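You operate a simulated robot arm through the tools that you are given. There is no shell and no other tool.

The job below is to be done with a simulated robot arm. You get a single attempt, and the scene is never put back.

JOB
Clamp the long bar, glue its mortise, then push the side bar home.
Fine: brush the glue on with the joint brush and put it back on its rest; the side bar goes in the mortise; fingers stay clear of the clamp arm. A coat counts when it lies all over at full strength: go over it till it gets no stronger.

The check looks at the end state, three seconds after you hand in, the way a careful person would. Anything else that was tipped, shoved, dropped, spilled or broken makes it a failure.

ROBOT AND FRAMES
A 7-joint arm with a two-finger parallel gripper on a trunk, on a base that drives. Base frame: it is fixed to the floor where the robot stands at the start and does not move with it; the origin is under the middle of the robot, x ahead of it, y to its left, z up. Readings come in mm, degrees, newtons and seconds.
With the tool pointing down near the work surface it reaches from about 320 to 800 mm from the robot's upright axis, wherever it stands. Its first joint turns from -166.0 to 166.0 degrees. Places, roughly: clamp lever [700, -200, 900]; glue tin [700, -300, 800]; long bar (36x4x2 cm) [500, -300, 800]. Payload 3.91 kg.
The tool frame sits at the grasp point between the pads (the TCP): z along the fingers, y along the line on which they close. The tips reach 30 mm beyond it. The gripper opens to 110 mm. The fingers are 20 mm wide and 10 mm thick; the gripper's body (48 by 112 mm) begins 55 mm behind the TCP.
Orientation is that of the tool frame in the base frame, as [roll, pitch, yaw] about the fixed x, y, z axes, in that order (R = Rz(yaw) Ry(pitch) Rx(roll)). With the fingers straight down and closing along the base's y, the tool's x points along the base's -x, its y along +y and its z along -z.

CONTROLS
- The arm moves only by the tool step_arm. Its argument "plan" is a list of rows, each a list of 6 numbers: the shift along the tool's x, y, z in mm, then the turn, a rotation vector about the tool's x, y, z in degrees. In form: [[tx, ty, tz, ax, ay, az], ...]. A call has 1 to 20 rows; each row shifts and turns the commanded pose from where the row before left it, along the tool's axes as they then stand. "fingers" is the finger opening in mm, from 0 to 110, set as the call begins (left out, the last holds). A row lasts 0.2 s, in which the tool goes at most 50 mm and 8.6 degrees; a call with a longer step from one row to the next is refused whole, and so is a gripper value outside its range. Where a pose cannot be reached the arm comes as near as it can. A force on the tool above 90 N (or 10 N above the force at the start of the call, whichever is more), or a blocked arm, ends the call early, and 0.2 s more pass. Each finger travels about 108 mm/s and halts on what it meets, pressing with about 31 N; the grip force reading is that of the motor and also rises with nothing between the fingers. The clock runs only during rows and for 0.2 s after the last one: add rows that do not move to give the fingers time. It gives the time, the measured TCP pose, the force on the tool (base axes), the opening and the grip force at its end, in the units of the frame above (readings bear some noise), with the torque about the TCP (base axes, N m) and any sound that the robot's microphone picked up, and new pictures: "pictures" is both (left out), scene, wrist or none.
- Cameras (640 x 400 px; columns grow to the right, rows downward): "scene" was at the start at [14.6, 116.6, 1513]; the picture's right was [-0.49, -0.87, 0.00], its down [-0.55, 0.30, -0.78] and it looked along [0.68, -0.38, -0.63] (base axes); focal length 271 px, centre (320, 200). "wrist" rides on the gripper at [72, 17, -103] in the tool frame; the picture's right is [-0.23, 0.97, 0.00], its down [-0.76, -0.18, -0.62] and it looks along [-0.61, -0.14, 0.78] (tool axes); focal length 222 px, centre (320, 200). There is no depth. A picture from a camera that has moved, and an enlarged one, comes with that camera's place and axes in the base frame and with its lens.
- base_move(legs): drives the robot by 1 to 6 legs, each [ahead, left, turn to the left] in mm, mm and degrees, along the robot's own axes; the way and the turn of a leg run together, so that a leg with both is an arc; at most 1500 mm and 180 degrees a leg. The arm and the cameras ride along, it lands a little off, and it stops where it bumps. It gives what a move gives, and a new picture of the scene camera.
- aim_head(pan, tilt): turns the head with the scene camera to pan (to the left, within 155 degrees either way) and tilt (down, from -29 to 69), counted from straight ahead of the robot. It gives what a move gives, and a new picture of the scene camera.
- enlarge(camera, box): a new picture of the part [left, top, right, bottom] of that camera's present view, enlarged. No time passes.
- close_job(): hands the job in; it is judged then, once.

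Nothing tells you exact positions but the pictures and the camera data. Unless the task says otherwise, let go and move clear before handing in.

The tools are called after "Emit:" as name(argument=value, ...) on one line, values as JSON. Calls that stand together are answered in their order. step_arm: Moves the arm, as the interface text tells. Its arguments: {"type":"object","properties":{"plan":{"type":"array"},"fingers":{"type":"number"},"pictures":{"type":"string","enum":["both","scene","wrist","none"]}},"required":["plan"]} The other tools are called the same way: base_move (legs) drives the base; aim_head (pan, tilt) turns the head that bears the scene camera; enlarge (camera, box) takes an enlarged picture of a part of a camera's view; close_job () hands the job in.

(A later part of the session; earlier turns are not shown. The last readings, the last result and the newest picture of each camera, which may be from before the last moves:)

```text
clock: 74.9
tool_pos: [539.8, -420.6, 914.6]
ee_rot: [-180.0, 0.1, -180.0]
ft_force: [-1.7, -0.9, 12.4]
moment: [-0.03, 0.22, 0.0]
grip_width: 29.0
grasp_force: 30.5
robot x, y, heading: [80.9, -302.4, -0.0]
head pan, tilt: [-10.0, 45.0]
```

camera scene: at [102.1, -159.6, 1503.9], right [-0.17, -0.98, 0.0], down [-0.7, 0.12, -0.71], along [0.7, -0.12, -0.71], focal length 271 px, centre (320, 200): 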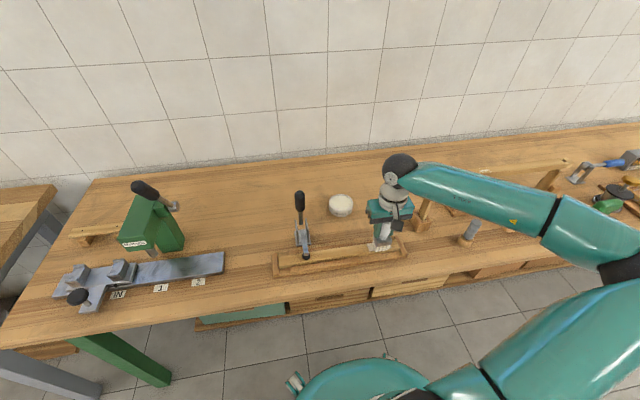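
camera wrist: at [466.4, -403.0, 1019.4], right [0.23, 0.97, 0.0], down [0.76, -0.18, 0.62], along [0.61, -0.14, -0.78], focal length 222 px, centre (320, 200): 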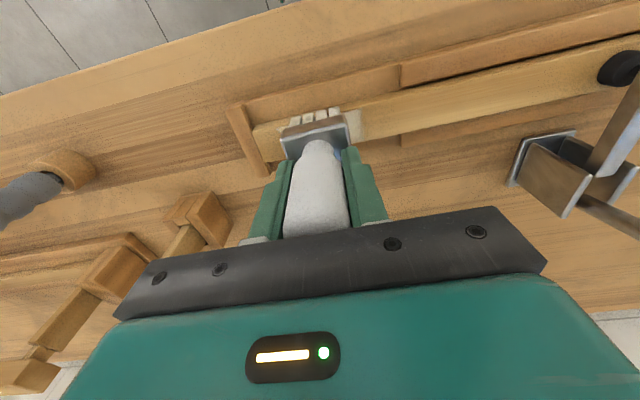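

Contact at about 12 N. I'll stroke within the same patch.

Emit:
step_arm(plan=[[0, 5, 0, 0, 0, 0], [0, -5, 0, 0, 0, 0], [0, -5, 0, 0, 0, 0], [0, 5, 0, 0, 0, 0], [6, 0, 0, 0, 0, 0], [-6, 0, 0, 0, 0, 0], [-7, 0, 0, 0, 0, 0], [7, 0, 0, 0, 0, 0], [0, 5, 0.5, 0, 0, 0], [0, -5, 0, 0, 0, 0], [0, -5, 0, 0, 0, 0], [0, 5, 0, 0, 0, 0], [6, 0, 0, 0, 0, 0], [-6, 0, 0, 0, 0, 0], [-7, 0, 0, 0, 0, 0], [7, 0, 0, 0, 0, 0], [0, 5, 0.5, 0, 0, 0], [0, -10, 0, 0, 0, 0], [0, 5, 0, 0, 0, 0], [0, 0, 0, 0, 0, 0]], pictures="none")

Emit:
step_arm(plan=[[0, 5, 0, 0, 0, 0], [0, -10, 0, 0, 0, 0], [0, 5, 0, 0, 0, 0], [6, 0, 0, 0, 0, 0], [-13, 0, 0, 0, 0, 0], [7, 0, 0, 0, 0, 0], [0, 0, -10, 0, 0, 0], [0, 0, -20, 0, 0, 0], [-30, 0, -25, 0, 0, 0], [-40, 0, 0, 0, 0, 0], [0, 0, 0, 0, 0, 0]], pictures="both")

Emit:
enlarge(camera="scene", box=[360, 232, 400, 262])

Emit:
enlarge(camera="wrist", box=[255, 0, 345, 65])

```text
clock: 79.1
tool_pos: [540.1, -419.5, 914.0]
ee_rot: [179.9, 0.0, 179.9]
ft_force: [0.6, -5.7, 11.2]
moment: [-0.37, -0.02, 0.02]
grip_width: 29.2
grasp_force: 31.0
robot x, y, heading: [83.1, -303.8, -0.2]
head pan, tilt: [-10.0, 45.0]
```

```text
clock: 81.5
tool_pos: [611.6, -422.1, 966.8]
ee_rot: [-180.0, 0.0, 180.0]
ft_force: [1.0, 1.1, -1.9]
moment: [0.0, 0.06, 0.0]
grip_width: 29.1
grasp_force: 31.0
robot x, y, heading: [83.0, -303.7, -0.1]
head pan, tilt: [-10.0, 45.0]
camera scene: at [103.6, -159.5, 1503.9], right [-0.17, -0.98, 0.0], down [-0.7, 0.12, -0.71], along [0.7, -0.12, -0.71], focal length 271 px, centre (320, 200)
camera wrist: at [538.4, -404.5, 1070.7], right [0.23, 0.97, 0.0], down [0.76, -0.18, 0.62], along [0.61, -0.14, -0.78], focal length 222 px, centre (320, 200)
```

scene: 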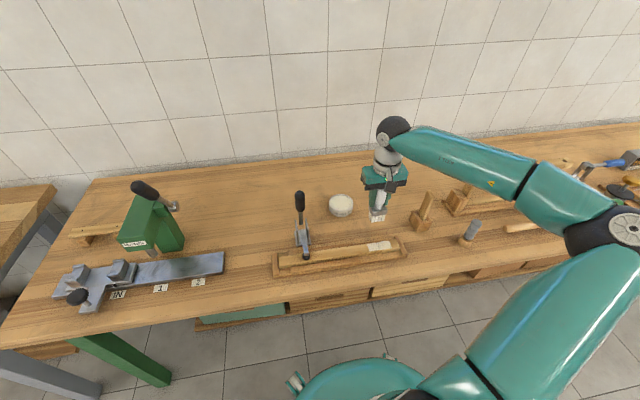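
wrist: 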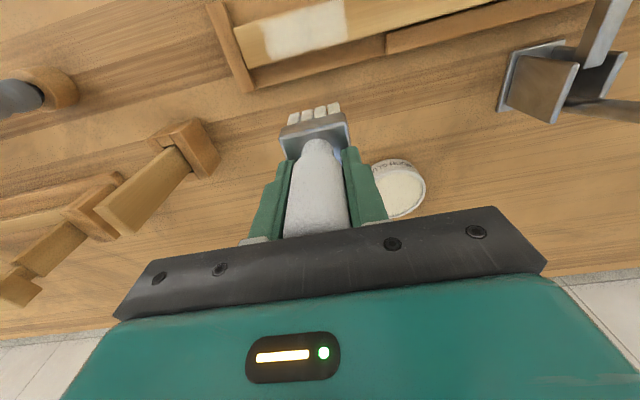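

```text
13.33 times, centred on (380, 247) of scene
camera zoom: at [103.6, -159.5, 1503.9], right [-0.17, -0.98, 0.0], down [-0.7, 0.12, -0.71], along [0.7, -0.12, -0.71], focal length 3617 px, centre (-480, -427)
```

zoom: 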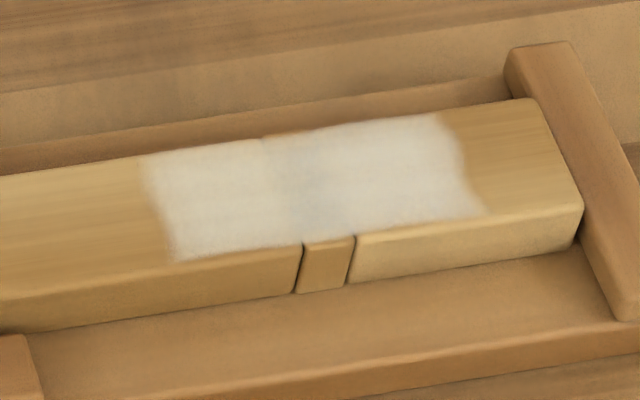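

```text
6.15 times, centred on (300, 32) of wrist
camera zoom: at [538.4, -404.5, 1070.7], right [0.23, 0.97, 0.0], down [0.76, -0.18, 0.62], along [0.61, -0.14, -0.78], focal length 1367 px, centre (443, 1231)
```

zoom: 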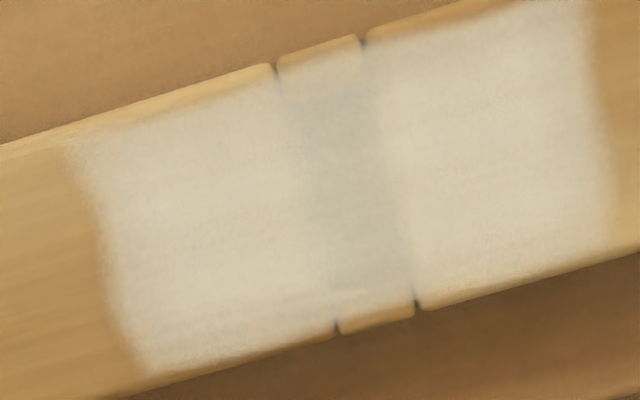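

The coat looks unchanged from the last pass, so it is saturated. I'll do one light pass toward the front edge so it lies all over.

Emit:
step_arm(plan=[[40, 0, 0, 0, 0, 0], [38, 1, 0, 0, 0, 0], [0, 0, 20, 0, 0, 0], [0, 0, 20, 0, 0, 0], [0, 0, 12, 0, 0, 0], [0, 0, 3, 0, 0, 0], [0, 4, 0, 0, 0, 0], [0, -8, 0, 0, 0, 0], [0, 4, 0, 0, 0, 0], [0, 4, 0, 0, 0, 0], [0, -8, 0, 0, 0, 0], [0, 4, 0, 0, 0, 0], [-7, 0, 0, 0, 0, 0], [0, 4, 0, 0, 0, 0], [0, -8, 0, 0, 0, 0], [0, 4, 0, 0, 0, 0], [7, 0, 0, 0, 0, 0], [0, 4, 0, 0, 0, 0], [0, -8, 0, 0, 0, 0], [0, 4, 0, 0, 0, 0]], pictures="none")

Emit:
step_arm(plan=[[0, 0, -10, 0, 0, 0], [0, 0, -20, 0, 0, 0], [-38, 0, -25, 0, 0, 0], [-40, 0, 0, 0, 0, 0], [0, 0, 0, 0, 0, 0]], pictures="both")

Emit:
enlarge(camera="scene", box=[350, 222, 410, 267])

Emit:
enlarge(camera="wrist", box=[235, 0, 355, 85])

```text
clock: 85.7
tool_pos: [532.8, -419.7, 914.0]
ee_rot: [-180.0, 0.1, -180.0]
ft_force: [-0.9, -0.3, -0.4]
moment: [0.02, -0.02, 0.02]
grip_width: 29.3
grasp_force: 31.0
robot x, y, heading: [81.1, -303.2, -0.0]
head pan, tilt: [-10.0, 45.0]
```

```text
clock: 86.9
tool_pos: [612.0, -418.7, 965.7]
ee_rot: [180.0, -0.1, -180.0]
ft_force: [-0.4, 0.9, -1.2]
moment: [-0.03, 0.06, 0.02]
grip_width: 28.7
grasp_force: 31.4
robot x, y, heading: [80.7, -306.4, -0.1]
head pan, tilt: [-10.0, 45.0]
camera scene: at [103.8, -159.5, 1503.9], right [-0.17, -0.98, 0.0], down [-0.7, 0.12, -0.71], along [0.7, -0.12, -0.71], focal length 271 px, centre (320, 200)
camera wrist: at [539.1, -401.9, 1069.4], right [0.23, 0.97, 0.0], down [0.76, -0.18, 0.62], along [0.61, -0.14, -0.78], focal length 222 px, centre (320, 200)
```

scene: 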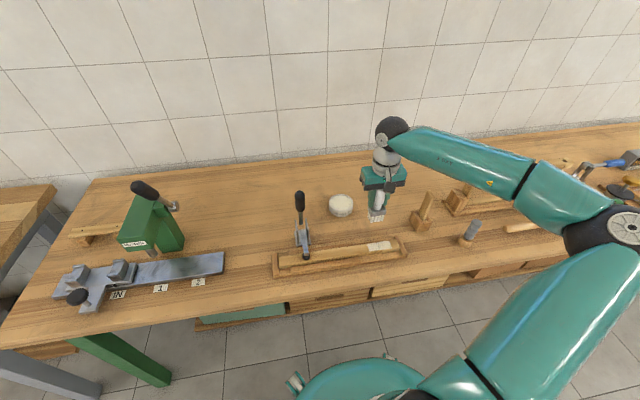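
wrist: 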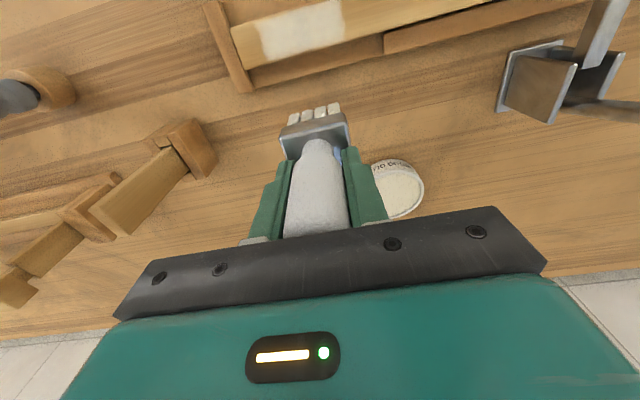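

```text
8.89 times, centred on (380, 244) of scene
camera zoom: at [103.8, -159.5, 1503.9], right [-0.17, -0.98, 0.0], down [-0.7, 0.12, -0.71], along [0.7, -0.12, -0.71], focal length 2411 px, centre (-213, -196)
```

zoom: 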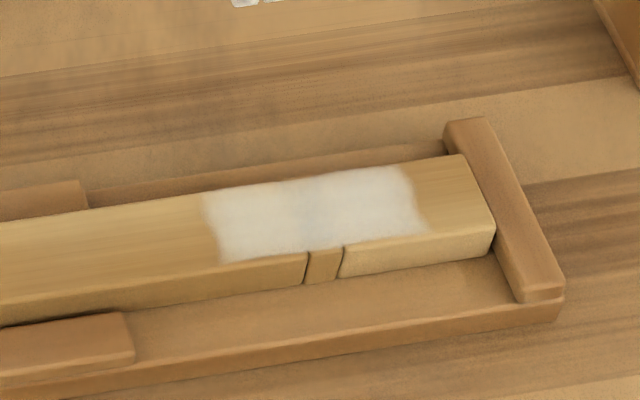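

```text
4.71 times, centred on (295, 42) of wrist
camera zoom: at [539.1, -401.9, 1069.4], right [0.23, 0.97, 0.0], down [0.76, -0.18, 0.62], along [0.61, -0.14, -0.78], focal length 1045 px, centre (438, 941)
```

zoom: 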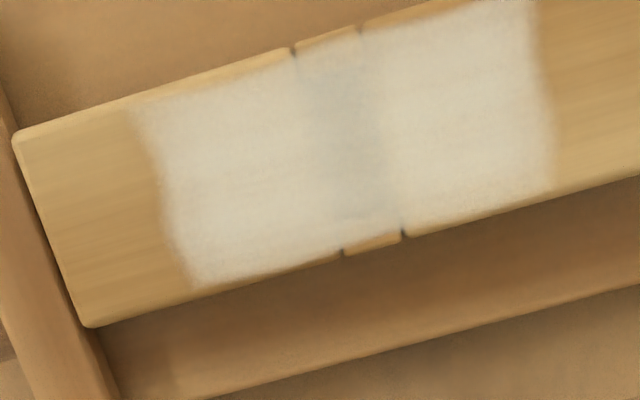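

The coat is even and unchanged now. Next I'll return the brush to its spot at (765.5,-481).

Emit:
step_arm(plan=[[-30.7, -12.5, 0, 0, 0, 0], [-30.7, -12.5, 0, 0, 0, 0], [-30.7, -12.5, 0, 0, 0, 0], [-30.7, -12.5, 0, 0, 0, 0], [-30.7, -12.5, 0, 0, 0, 0], [0, 0, 0, 0, 0, 0], [0, 0, 20, 0, 0, 0], [0, 0, 20, 0, 0, 0], [0, 0, 20, 0, 0, 0], [0, 0, 10, 0, 0, 0], [0, 0, 0, 0, 0, 0]], pictures="both")

Emit:
enlarge(camera="scene", box=[340, 140, 420, 220])

```text
clock: 89.3
tool_pos: [763.0, -483.4, 897.6]
ee_rot: [180.0, 0.1, -180.0]
ft_force: [-0.1, -0.5, 0.2]
moment: [0.01, -0.01, 0.01]
grip_width: 29.3
grasp_force: 31.2
robot x, y, heading: [81.8, -307.4, 0.0]
head pan, tilt: [-10.0, 45.0]
camera scene: at [102.3, -159.6, 1503.9], right [-0.17, -0.98, 0.0], down [-0.7, 0.12, -0.71], along [0.7, -0.12, -0.71], focal length 271 px, centre (320, 200)
camera wrist: at [690.3, -466.3, 1001.3], right [0.23, 0.97, 0.0], down [0.76, -0.18, 0.62], along [0.61, -0.14, -0.78], focal length 222 px, centre (320, 200)
```

scene: 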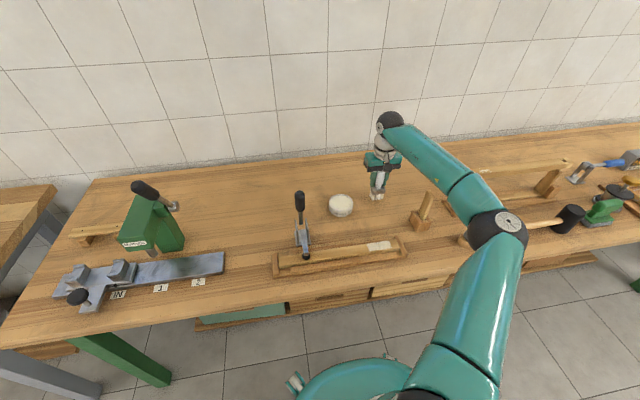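
wrist: 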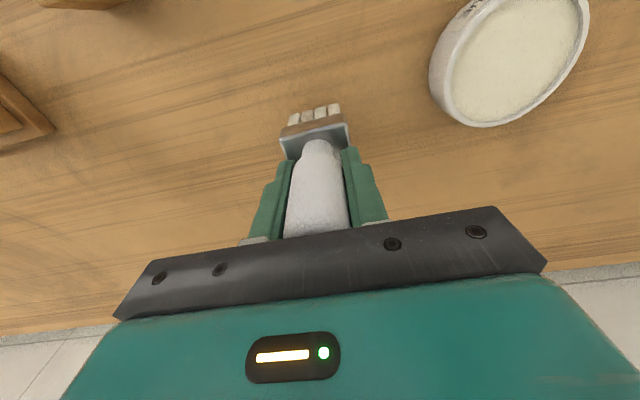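

```text
5.00 times, centred on (380, 180) of scene
camera zoom: at [102.3, -159.6, 1503.9], right [-0.17, -0.98, 0.0], down [-0.7, 0.12, -0.71], along [0.7, -0.12, -0.71], focal length 1356 px, centre (20, 300)
```

zoom: 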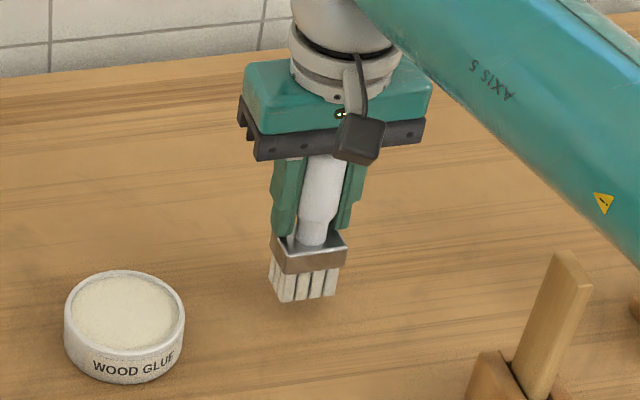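

Emit:
step_arm(plan=[[-1.5, 2.5, 3, 0, 0, 0], [0, 0, 2, 0, 0, 0], [0, 0, 1, 0, 0, 0], [0, 0, 0, 0, 0, 0]], pictures="none")

Emit:
enlarge(camera="scene", box=[340, 140, 420, 220])

```text
clock: 90.3
tool_pos: [764.7, -481.3, 891.9]
ee_rot: [180.0, 0.1, -180.0]
ft_force: [-0.5, -0.3, -1.4]
moment: [-0.01, -0.02, 0.01]
grip_width: 29.0
grasp_force: 31.1
robot x, y, heading: [86.5, -302.2, 0.1]
head pan, tilt: [-10.0, 45.0]
```

```text
5.00 times, centred on (380, 180) of scene
camera zoom: at [102.3, -159.5, 1503.9], right [-0.17, -0.98, 0.0], down [-0.7, 0.12, -0.71], along [0.7, -0.12, -0.71], focal length 1356 px, centre (20, 300)
```

zoom: 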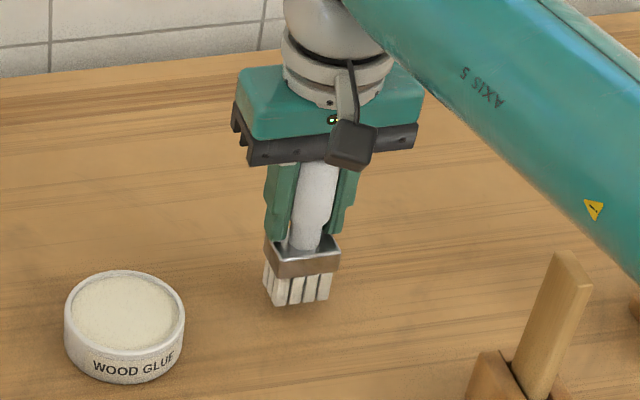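

Emit:
step_arm(plan=[[0, 0, 2, 0, 0, 0], [0, 0, 2, 0, 0, 0], [0, 0, 1, 0, 0, 0], [0, 0, 0, 0, 0, 0]], pictures="none")

```text
clock: 91.3
tool_pos: [764.8, -478.4, 886.7]
ee_rot: [180.0, 0.1, 180.0]
ft_force: [0.1, -0.6, -0.6]
moment: [-0.04, 0.02, 0.0]
grip_width: 29.0
grasp_force: 30.7
robot x, y, heading: [84.6, -303.2, -0.2]
head pan, tilt: [-10.0, 45.0]
```

Emit:
step_arm(plan=[[0, 0, 1, 0, 0, 0], [0, 0, 1, 0, 0, 0], [0, 0, 0, 0, 0, 0]], pictures="wrist")

Emit:
enlarge(camera="scene", box=[340, 140, 420, 220])

```text
clock: 92.1
tool_pos: [766.1, -479.9, 883.8]
ee_rot: [-180.0, 0.2, 179.9]
ft_force: [-0.4, -0.7, -0.9]
moment: [-0.01, -0.01, 0.02]
grip_width: 28.9
grasp_force: 31.1
robot x, y, heading: [83.6, -301.7, 0.2]
head pan, tilt: [-10.0, 45.0]
camera wrist: at [692.8, -462.8, 988.7], right [0.23, 0.97, 0.0], down [0.76, -0.18, 0.62], along [0.61, -0.14, -0.78], focal length 222 px, centre (320, 200)
```

wrist: 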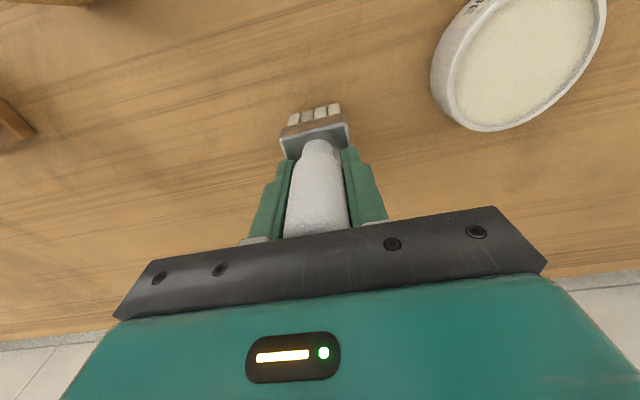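

```text
5.00 times, centred on (380, 180) of scene
camera zoom: at [102.3, -159.6, 1503.9], right [-0.17, -0.98, 0.0], down [-0.7, 0.12, -0.71], along [0.7, -0.12, -0.71], focal length 1356 px, centre (20, 300)
```

zoom: 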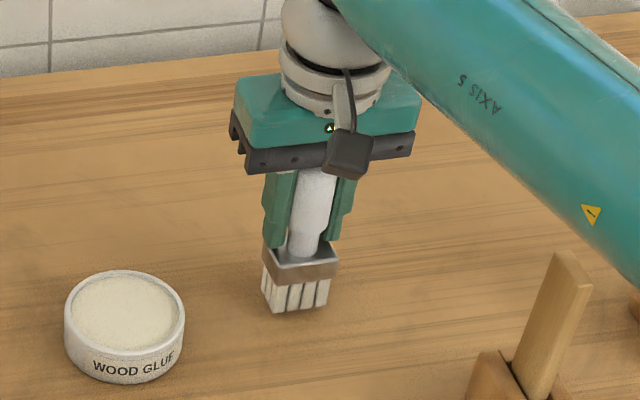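

Emit:
step_arm(plan=[[0, 0, 1, 0, 0, 0], [0, 0, 1, 0, 0, 0], [0, 0, 0, 0, 0, 0]], pictures="none")

```text
clock: 92.9
tool_pos: [765.7, -479.6, 884.1]
ee_rot: [-180.0, 0.1, -180.0]
ft_force: [-0.7, 0.0, -0.2]
moment: [0.0, -0.02, 0.01]
grip_width: 29.1
grasp_force: 30.7
robot x, y, heading: [79.0, -303.4, -0.0]
head pan, tilt: [-10.0, 45.0]
```

Emit:
step_arm(plan=[[0, 0, 1, 0, 0, 0], [0, 0, 1, 0, 0, 0], [0, 0, 0, 0, 0, 0]], pictures="none")

```text
clock: 93.7
tool_pos: [764.1, -479.3, 880.5]
ee_rot: [-180.0, 0.1, -180.0]
ft_force: [1.0, 0.0, -0.1]
moment: [-0.01, -0.02, -0.02]
grip_width: 28.7
grasp_force: 31.1
robot x, y, heading: [84.2, -303.6, 0.2]
head pan, tilt: [-10.0, 45.0]
```

Emit:
step_arm(plan=[[0, 0, 1, 0, 0, 0], [0, 0, 0, 0, 0, 0]], pictures="wrist")

Emit:
enlarge(camera="scene", box=[350, 160, 400, 210])

```text
clock: 94.3
tool_pos: [766.2, -479.0, 880.9]
ee_rot: [180.0, 0.1, -180.0]
ft_force: [0.3, 0.4, 1.6]
moment: [-0.02, -0.03, 0.02]
grip_width: 29.0
grasp_force: 31.2
robot x, y, heading: [82.2, -303.7, -0.3]
head pan, tilt: [-10.0, 45.0]
camera wrist: at [692.2, -462.6, 984.1], right [0.23, 0.97, 0.0], down [0.76, -0.18, 0.62], along [0.61, -0.14, -0.78], focal length 222 px, centre (320, 200)
```

wrist: 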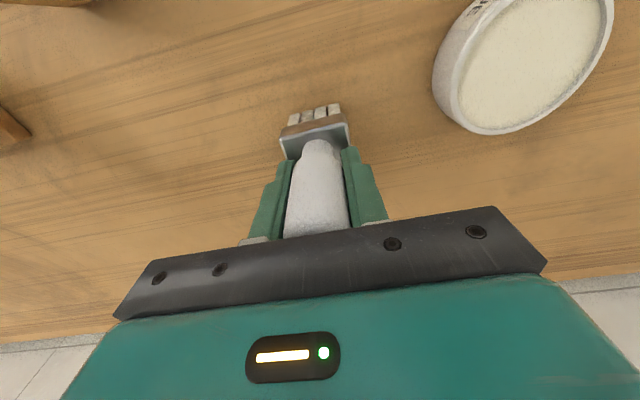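

```text
8.00 times, centred on (375, 185) of scene
camera zoom: at [102.3, -159.5, 1503.9], right [-0.17, -0.98, 0.0], down [-0.7, 0.12, -0.71], along [0.7, -0.12, -0.71], focal length 2170 px, centre (-120, 320)
```

zoom: 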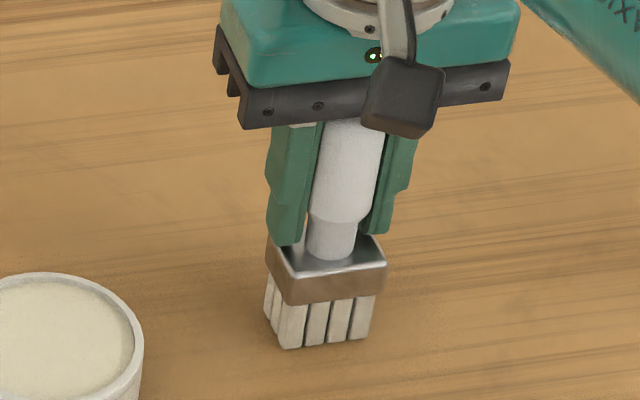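

Emit:
step_arm(plan=[[0, 0, 1, 0, 0, 0], [0, 0, 0, 0, 0, 0]], pictures="none")

```text
clock: 94.9
tool_pos: [765.3, -479.2, 880.0]
ee_rot: [-180.0, 0.1, 180.0]
ft_force: [-3.3, 0.5, 11.2]
moment: [-0.04, 0.19, 0.01]
grip_width: 28.8
grasp_force: 31.2
robot x, y, heading: [84.3, -300.1, -0.3]
head pan, tilt: [-10.0, 45.0]
```

The bristles are on the bench (11 N). I'll release the brush and lift straight up.

Emit:
step_arm(plan=[[0, 0, -0.5, 0, 0, 0], [0, 0, 0, 0, 0, 0], [0, 0, 0, 0, 0, 0], [0, 0, -10, 0, 0, 0], [0, 0, -20, 0, 0, 0], [0, 0, -25, 0, 0, 0], [0, 0, -25, 0, 0, 0], [0, 0, -30, 0, 0, 0]], fingers=60, pictures="both")

Emit:
enlarge(camera="scene", box=[320, 130, 440, 230])

Emit:
enlarge(camera="wrist", box=[220, 40, 520, 240])

```text
clock: 96.7
tool_pos: [765.8, -478.7, 989.5]
ee_rot: [-180.0, 0.0, 180.0]
ft_force: [1.2, -0.6, 0.3]
moment: [-0.01, 0.04, 0.01]
grip_width: 60.0
grasp_force: 0.1
robot x, y, heading: [81.1, -300.1, -0.6]
head pan, tilt: [-10.0, 45.0]
camera scene: at [102.7, -159.8, 1503.9], right [-0.17, -0.98, 0.0], down [-0.7, 0.12, -0.71], along [0.7, -0.12, -0.71], focal length 271 px, centre (320, 200)
camera wrist: at [692.2, -462.8, 1093.4], right [0.23, 0.97, 0.0], down [0.76, -0.18, 0.62], along [0.61, -0.14, -0.78], focal length 222 px, centre (320, 200)
```

scene: 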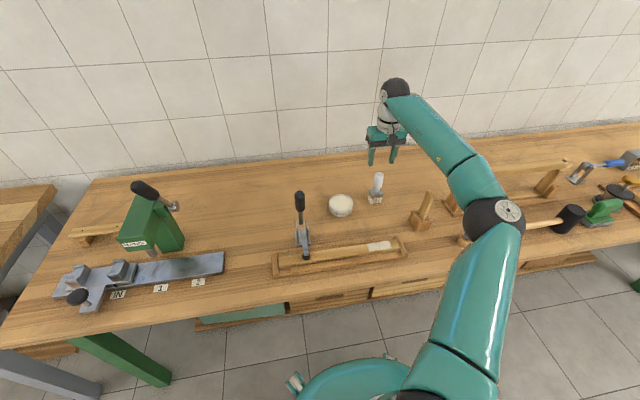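
wrist: 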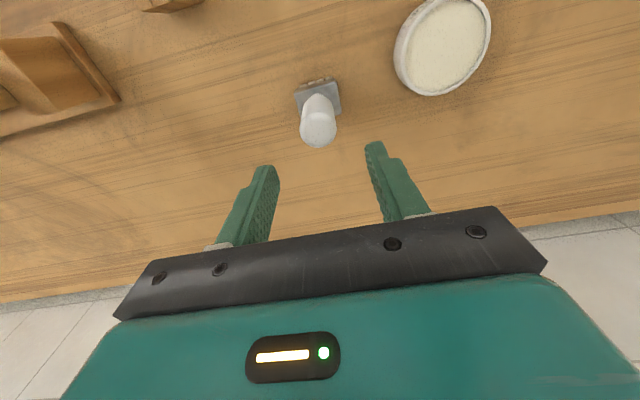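

```text
4.00 times, centred on (380, 180) of scene
camera zoom: at [102.7, -159.8, 1503.9], right [-0.17, -0.98, 0.0], down [-0.7, 0.12, -0.71], along [0.7, -0.12, -0.71], focal length 1085 px, centre (80, 280)
```

zoom: 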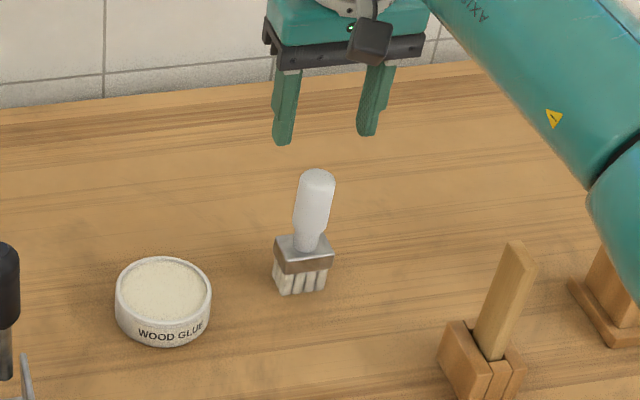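

```text
2.00 times, centred on (370, 140) of wrist
camera zoom: at [692.2, -462.8, 1093.4], right [0.23, 0.97, 0.0], down [0.76, -0.18, 0.62], along [0.61, -0.14, -0.78], focal length 444 px, centre (220, 320)
```

zoom: 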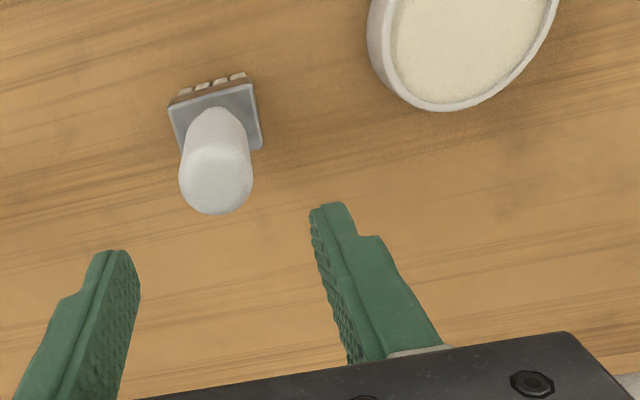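

The brush is standing back on its spot. Next I'll look at the side bar in its holder from above.

Emit:
step_arm(plan=[[0, 0, -20, 0, 0, 0], [33.5, -29, -14, 0, 0, 0], [33.5, -29, -14, 0, 0, 0], [33.5, -29, -14, 0, 0, 0], [33.5, -29, -8, 0, 0, 0], [0, 0, 0, 0, 0, 0]], pictures="both")

Emit:
enlarge(camera="scene", box=[390, 150, 470, 240])

Emit:
enlarge(camera="wrist", box=[240, 40, 400, 200])

```text
clock: 98.1
tool_pos: [628.4, -597.1, 1062.2]
ee_rot: [-179.9, 0.1, -180.0]
ft_force: [-0.3, -0.2, -0.1]
moment: [0.04, -0.02, 0.01]
grip_width: 59.8
grasp_force: 0.0
robot x, y, heading: [81.5, -303.5, -0.0]
head pan, tilt: [-10.0, 45.0]
camera scene: at [101.4, -159.7, 1503.9], right [-0.17, -0.98, 0.0], down [-0.7, 0.12, -0.71], along [0.7, -0.12, -0.71], focal length 271 px, centre (320, 200)
camera wrist: at [557.4, -579.6, 1165.4], right [0.23, 0.97, 0.0], down [0.76, -0.18, 0.62], along [0.61, -0.14, -0.78], focal length 222 px, centre (320, 200)
```

scene: 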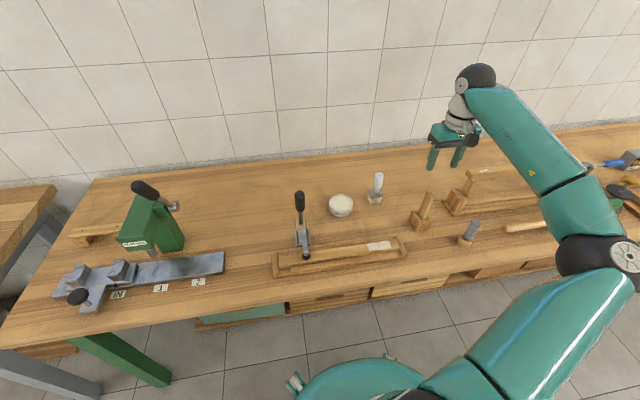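
wrist: 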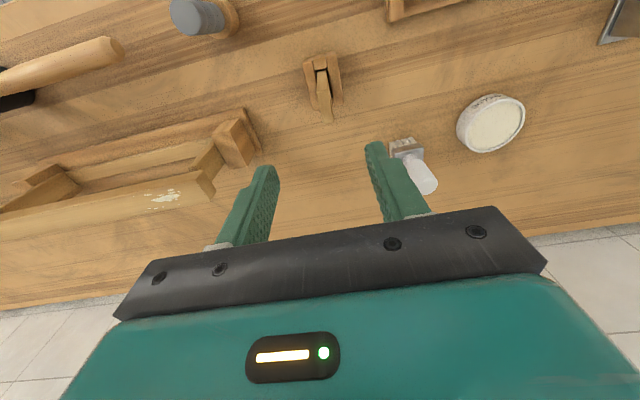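

```text
4.44 times, centred on (430, 195) of scene
camera zoom: at [101.4, -159.7, 1503.9], right [-0.17, -0.98, 0.0], down [-0.7, 0.12, -0.71], along [0.7, -0.12, -0.71], focal length 1206 px, centre (-169, 222)
```

zoom: 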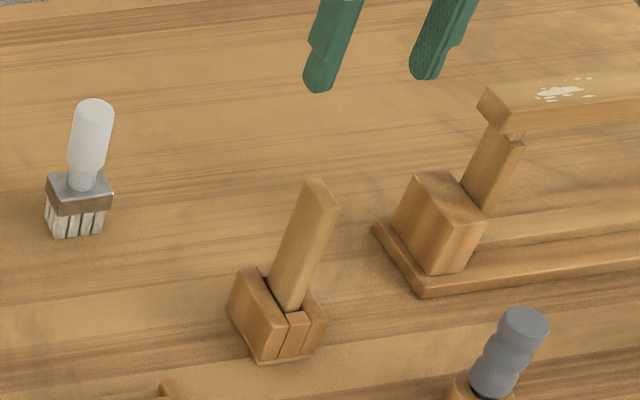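

```text
2.50 times, centred on (320, 120) of wrist
camera zoom: at [557.4, -579.6, 1165.4], right [0.23, 0.97, 0.0], down [0.76, -0.18, 0.62], along [0.61, -0.14, -0.78], focal length 555 px, centre (320, 400)
```

zoom: 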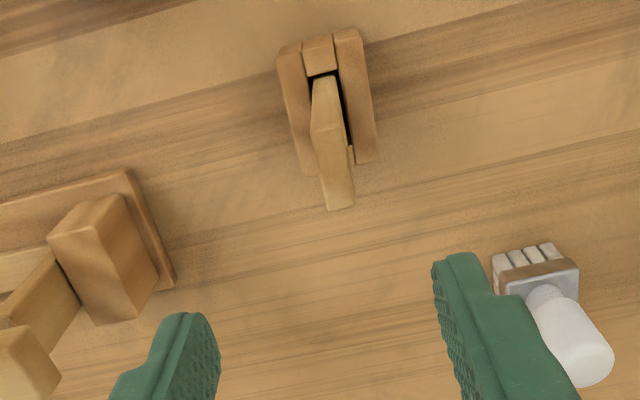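

Emit:
step_arm(plan=[[0, 6, 20, 0, 0, 0], [0, 0, 25, 0, 0, 0], [0, 0, 25, 0, 0, 0], [0, 0, 20, 0, 0, 0], [0, 0, 0, 0, 0, 0]], pictures="both")

Emit:
enlarge(camera="scene", box=[390, 150, 470, 240])

Emit:
enlarge(camera="wrist", box=[240, 60, 400, 220])

```text
clock: 99.3
tool_pos: [632.7, -589.1, 970.9]
ee_rot: [-179.9, 0.1, -180.0]
ft_force: [0.3, 0.0, -0.3]
moment: [0.03, 0.0, -0.01]
grip_width: 59.8
grasp_force: 0.0
robot x, y, heading: [83.6, -305.3, 0.1]
head pan, tilt: [-10.0, 45.0]
camera scene: at [102.4, -159.7, 1503.9], right [-0.17, -0.98, 0.0], down [-0.7, 0.12, -0.71], along [0.7, -0.12, -0.71], focal length 271 px, centre (320, 200)
camera wrist: at [559.0, -572.4, 1073.9], right [0.23, 0.97, 0.0], down [0.76, -0.18, 0.62], along [0.61, -0.14, -0.78], focal length 222 px, centre (320, 200)
```

scene: 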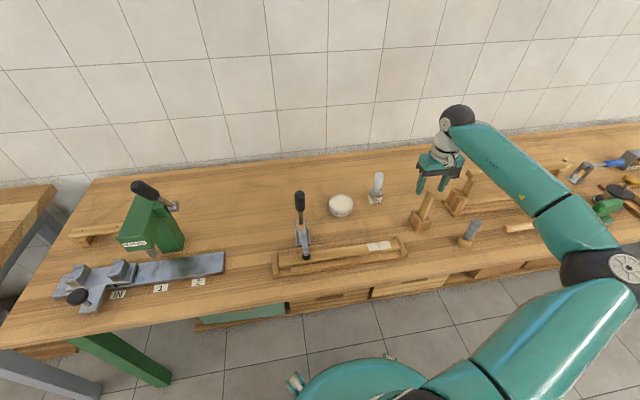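
wrist: 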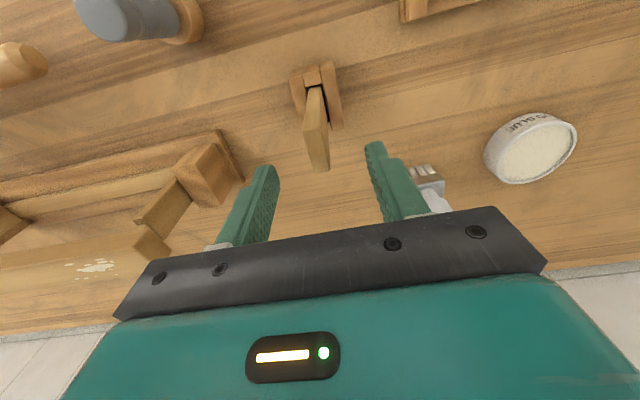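

```text
4.44 times, centred on (430, 195) of scene
camera zoom: at [102.4, -159.7, 1503.9], right [-0.17, -0.98, 0.0], down [-0.7, 0.12, -0.71], along [0.7, -0.12, -0.71], focal length 1206 px, centre (-169, 222)
```

zoom: 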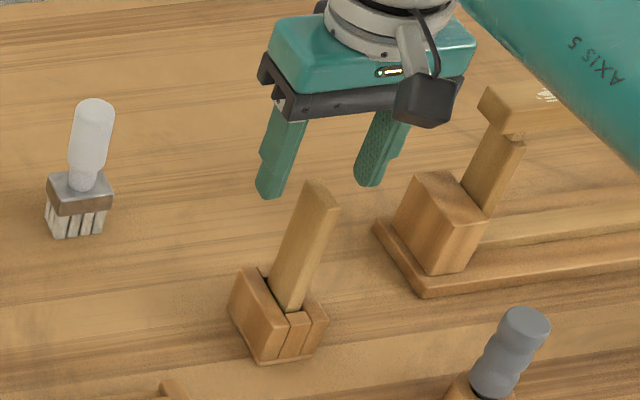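

```text
2.50 times, centred on (320, 140) of wrist
camera zoom: at [559.0, -572.4, 1073.9], right [0.23, 0.97, 0.0], down [0.76, -0.18, 0.62], along [0.61, -0.14, -0.78], focal length 555 px, centre (320, 350)
```

zoom: 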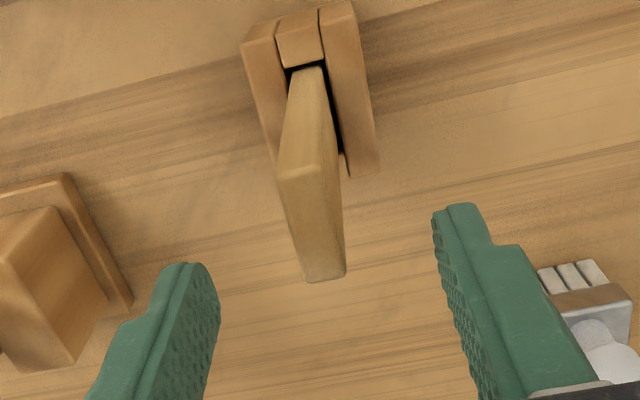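

Emit:
step_arm(plan=[[5, -1, 15, 0, 0, 0], [0, 0, 20, 0, 0, 0], [0, 0, 20, 0, 0, 0], [0, 0, 14, 0, 0, 0], [0, 0, 0, 0, 0, 0]], pictures="both")

Emit:
enlarge(camera="scene", box=[390, 150, 470, 240])

Emit:
enlarge(camera="wrist", box=[240, 80, 400, 240])

```text
clock: 100.5
tool_pos: [626.0, -591.1, 899.4]
ee_rot: [-179.9, 0.0, -180.0]
ft_force: [-0.3, -0.8, -1.4]
moment: [-0.02, -0.02, 0.0]
grip_width: 60.1
grasp_force: 0.1
robot x, y, heading: [80.5, -303.8, -0.3]
head pan, tilt: [-10.0, 45.0]
camera scene: at [102.4, -159.6, 1503.9], right [-0.17, -0.98, 0.0], down [-0.7, 0.12, -0.71], along [0.7, -0.12, -0.71], focal length 271 px, centre (320, 200)
camera wrist: at [552.5, -573.8, 1003.4], right [0.23, 0.97, 0.0], down [0.76, -0.18, 0.62], along [0.61, -0.14, -0.78], focal length 222 px, centre (320, 200)
```

scene: 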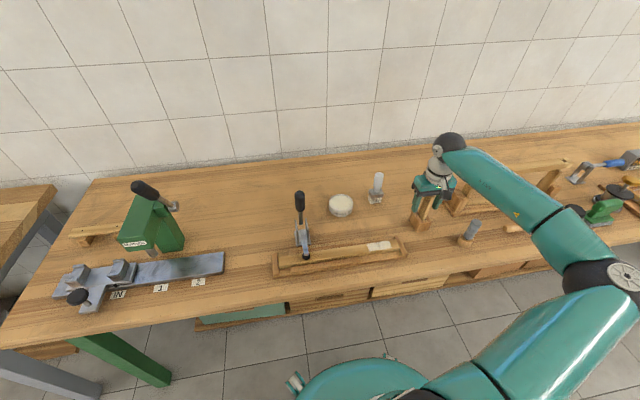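
wrist: 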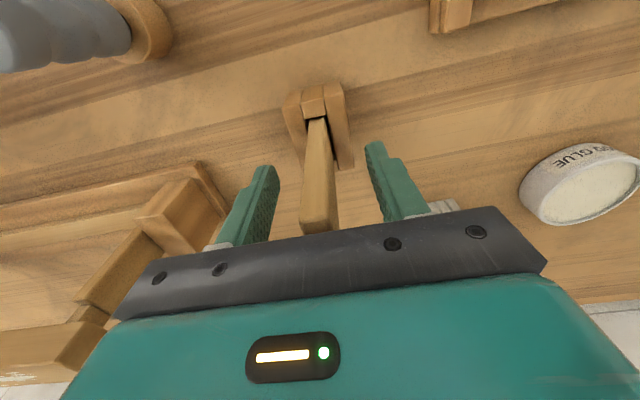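

```text
4.44 times, centred on (430, 195) of scene
camera zoom: at [102.4, -159.6, 1503.9], right [-0.17, -0.98, 0.0], down [-0.7, 0.12, -0.71], along [0.7, -0.12, -0.71], focal length 1206 px, centre (-169, 222)
```

zoom: 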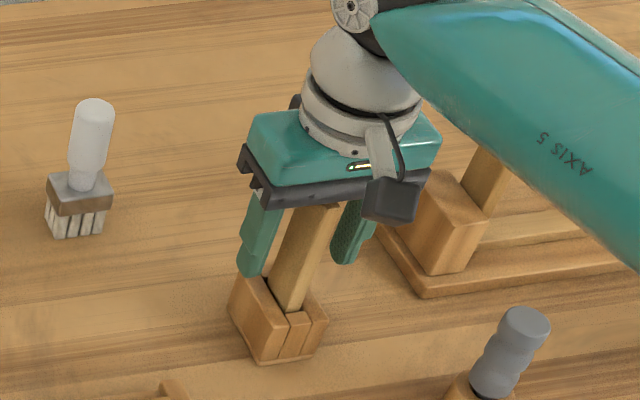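

```text
2.50 times, centred on (320, 160) of wrist
camera zoom: at [552.5, -573.8, 1003.4], right [0.23, 0.97, 0.0], down [0.76, -0.18, 0.62], along [0.61, -0.14, -0.78], focal length 555 px, centre (320, 300)
```

zoom: 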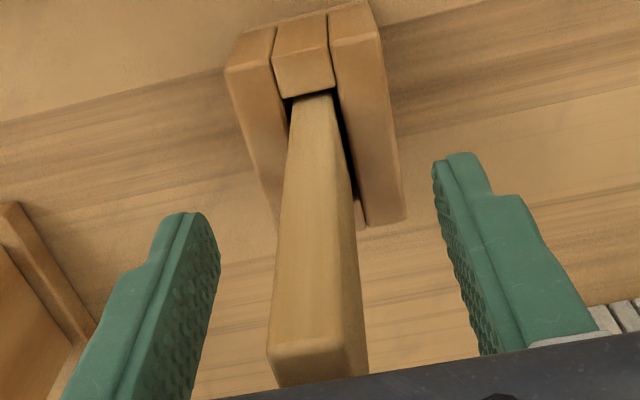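

Emit:
step_arm(plan=[[0, -1.5, 2, 0, 0, 0], [0, 0, 0, 0, 0, 0]], fingers=24, pictures="wrist")

Emit:
enlarge(camera="wrist", box=[240, 80, 400, 240])

```text
clock: 101.1
tool_pos: [626.1, -592.5, 898.9]
ee_rot: [-180.0, 0.1, -180.0]
ft_force: [0.8, -0.5, -0.5]
moment: [0.01, 0.02, -0.02]
grip_width: 24.2
grasp_force: 0.0
robot x, y, heading: [80.3, -303.0, 0.1]
head pan, tilt: [-10.0, 45.0]
camera wrist: at [552.8, -575.3, 1002.1], right [0.23, 0.97, 0.0], down [0.76, -0.18, 0.62], along [0.61, -0.14, -0.78], focal length 222 px, centre (320, 200)
```

wrist: 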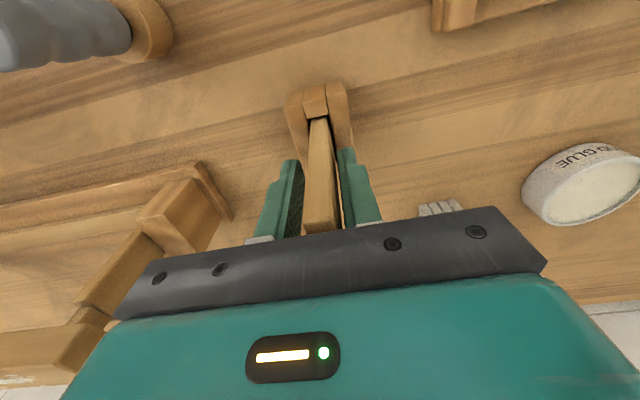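

```text
2.50 times, centred on (320, 160) of wrist
camera zoom: at [552.8, -575.3, 1002.1], right [0.23, 0.97, 0.0], down [0.76, -0.18, 0.62], along [0.61, -0.14, -0.78], focal length 555 px, centre (320, 300)
```

zoom: 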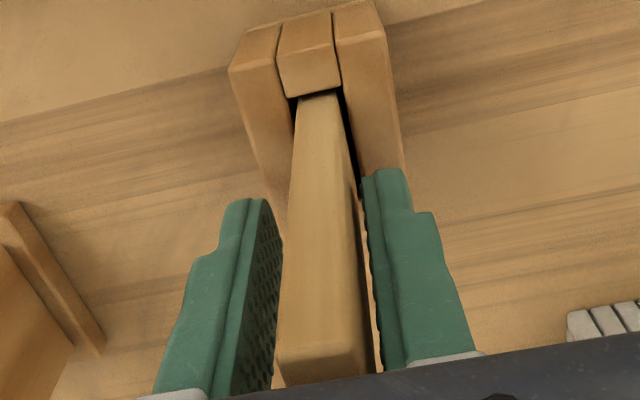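

Emit:
step_arm(plan=[[0, 1.2, 0, 0, 0, 0], [0, 0, 0, 0, 0, 0]], pictures="none")

Emit:
step_arm(plan=[[0, 0, 0, 0, 0, 0], [0, 0, 0, 0, 0, 0], [0, 0, 0, 0, 0, 0]], fingers=0, pictures="wrist")

Emit:
enlarge(camera="wrist", box=[240, 80, 400, 240])

Emit:
enlarge(camera="scene", box=[390, 150, 470, 240])

```text
clock: 101.7
tool_pos: [626.4, -591.2, 899.4]
ee_rot: [-180.0, 0.0, 180.0]
ft_force: [0.7, -0.7, -0.2]
moment: [-0.02, 0.03, 0.02]
grip_width: 23.9
grasp_force: 0.1
robot x, y, heading: [82.4, -304.1, -0.3]
head pan, tilt: [-10.0, 45.0]
```

```text
clock: 102.5
tool_pos: [625.4, -591.2, 899.1]
ee_rot: [179.9, 0.1, 180.0]
ft_force: [0.5, 2.5, 0.0]
moment: [0.15, 0.01, 0.03]
grip_width: 11.0
grasp_force: 30.6
robot x, y, heading: [80.6, -303.9, -0.2]
head pan, tilt: [-10.0, 45.0]
camera wrist: at [552.7, -573.9, 1002.5], right [0.23, 0.97, 0.0], down [0.76, -0.18, 0.62], along [0.61, -0.14, -0.78], focal length 222 px, centre (320, 200)
```

wrist: 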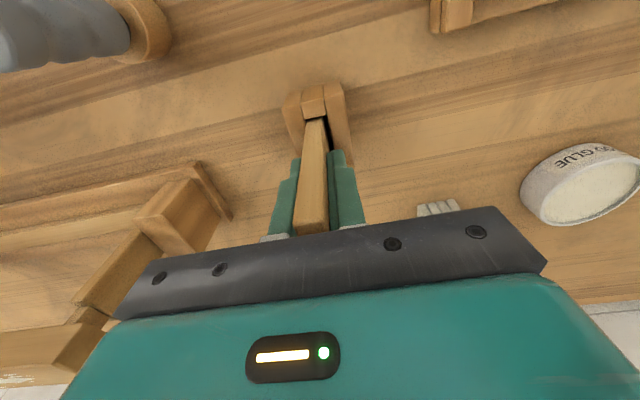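

```text
2.50 times, centred on (320, 160) of wrist
camera zoom: at [552.7, -573.9, 1002.5], right [0.23, 0.97, 0.0], down [0.76, -0.18, 0.62], along [0.61, -0.14, -0.78], focal length 555 px, centre (320, 300)
```

zoom: 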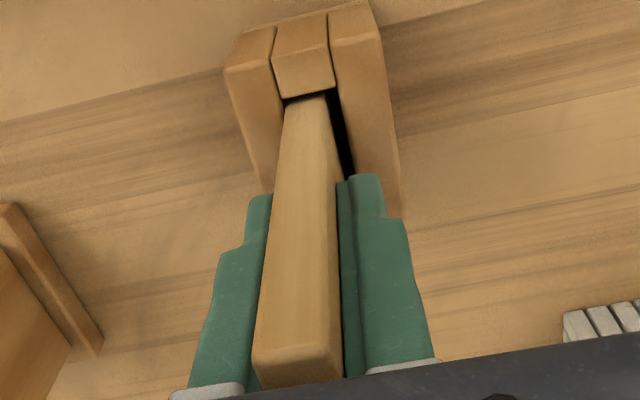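

```text
4.44 times, centred on (430, 195) of scene
camera zoom: at [102.3, -159.5, 1503.9], right [-0.17, -0.98, 0.0], down [-0.7, 0.12, -0.71], along [0.7, -0.12, -0.71], focal length 1206 px, centre (-169, 222)
```

zoom: 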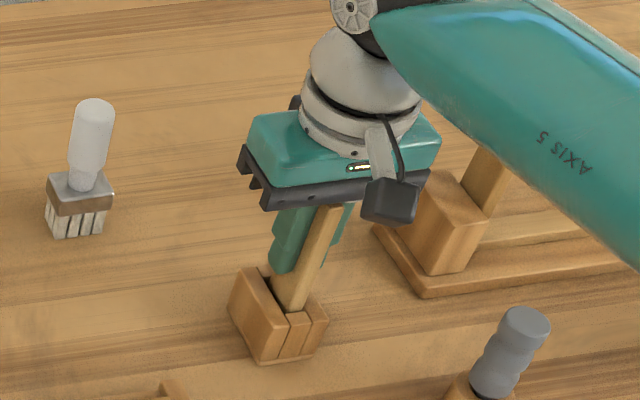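

Side bar gripped (11 mm thick). I'll lift it straight out of the holder.

Emit:
step_arm(plan=[[0, 0, -5, 0, 0, 0], [0, 0, -10, 0, 0, 0], [0, 0, -15, 0, 0, 0], [0, 0, -20, 0, 0, 0], [0, 0, -25, 0, 0, 0], [0, 0, -25, 0, 0, 0], [0, 0, 0, 0, 0, 0]], pictures="both")

Emit:
enlarge(camera="wrist", box=[240, 40, 400, 240])

Emit:
enlarge(camera="scene", box=[390, 130, 470, 240])

```text
clock: 104.1
tool_pos: [625.6, -590.9, 1000.0]
ee_rot: [-180.0, 0.1, -179.9]
ft_force: [0.1, -0.6, -0.1]
moment: [0.0, -0.02, 0.0]
grip_width: 11.2
grasp_force: 30.9
robot x, y, heading: [85.3, -304.4, -0.3]
head pan, tilt: [-10.0, 45.0]
camera scene: at [102.1, -159.4, 1503.9], right [-0.17, -0.98, 0.0], down [-0.7, 0.12, -0.71], along [0.7, -0.12, -0.71], focal length 271 px, centre (320, 200)
camera wrist: at [553.7, -574.7, 1103.3], right [0.23, 0.97, 0.0], down [0.76, -0.18, 0.62], along [0.61, -0.14, -0.78], focal length 222 px, centre (320, 200)
```

scene: 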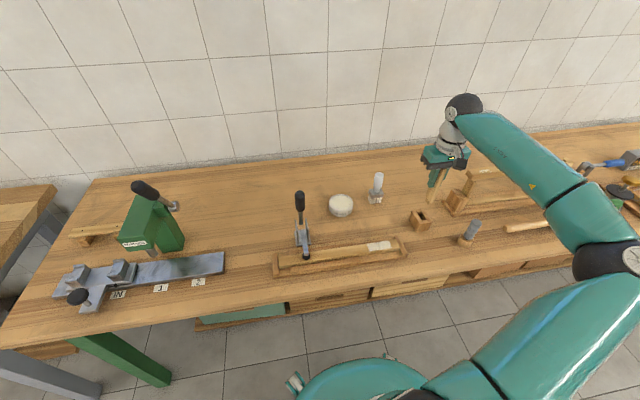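
wrist: 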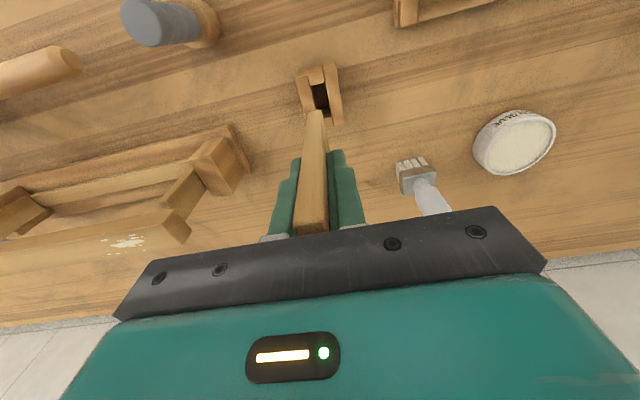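

```text
2.00 times, centred on (320, 140) of wrist
camera zoom: at [553.7, -574.7, 1103.3], right [0.23, 0.97, 0.0], down [0.76, -0.18, 0.62], along [0.61, -0.14, -0.78], focal length 444 px, centre (320, 320)
```

zoom: 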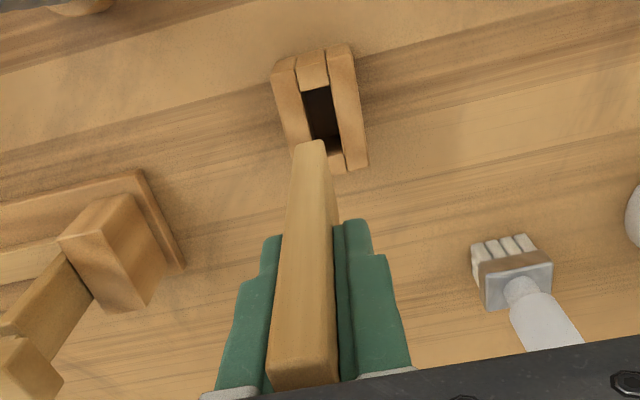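

```text
3.64 times, centred on (430, 185) of scene
camera zoom: at [102.1, -159.4, 1503.9], right [-0.17, -0.98, 0.0], down [-0.7, 0.12, -0.71], along [0.7, -0.12, -0.71], focal length 986 px, centre (-80, 254)
```

zoom: 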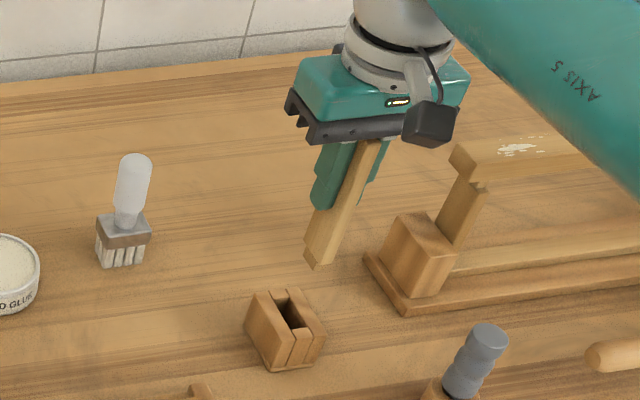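

Emit:
enlarge(camera="scene", box=[415, 160, 455, 210])

Emit:
enlarge(camera="wrist", box=[280, 60, 360, 160])

Emit:
enlarge(camera="scene", box=[400, 200, 440, 240])

```text
8.00 times, centred on (435, 185) of scene
camera zoom: at [102.1, -159.4, 1503.9], right [-0.17, -0.98, 0.0], down [-0.7, 0.12, -0.71], along [0.7, -0.12, -0.71], focal length 2170 px, centre (-600, 320)
```

zoom: 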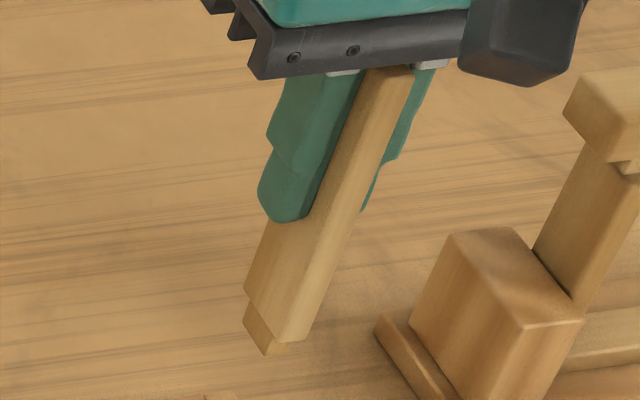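

```text
4.00 times, centred on (320, 110) of wrist
camera zoom: at [553.7, -574.7, 1103.3], right [0.23, 0.97, 0.0], down [0.76, -0.18, 0.62], along [0.61, -0.14, -0.78], focal length 888 px, centre (320, 560)
```

zoom: 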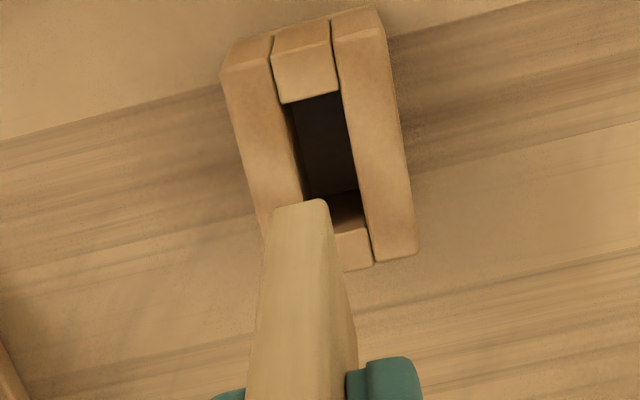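

```text
10.00 times, centred on (420, 220) of scene
camera zoom: at [102.1, -159.4, 1503.9], right [-0.17, -0.98, 0.0], down [-0.7, 0.12, -0.71], along [0.7, -0.12, -0.71], focal length 2713 px, centre (-680, 0)
```

zoom: 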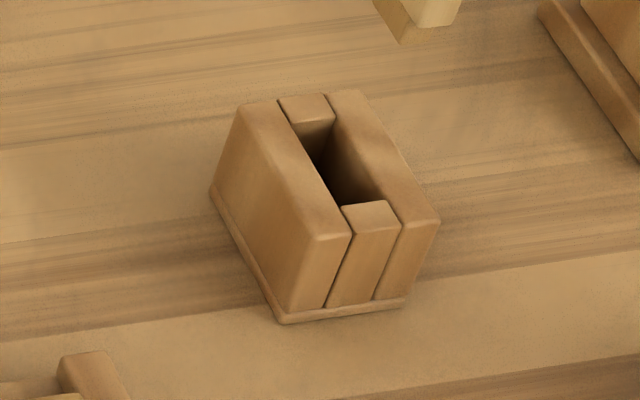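

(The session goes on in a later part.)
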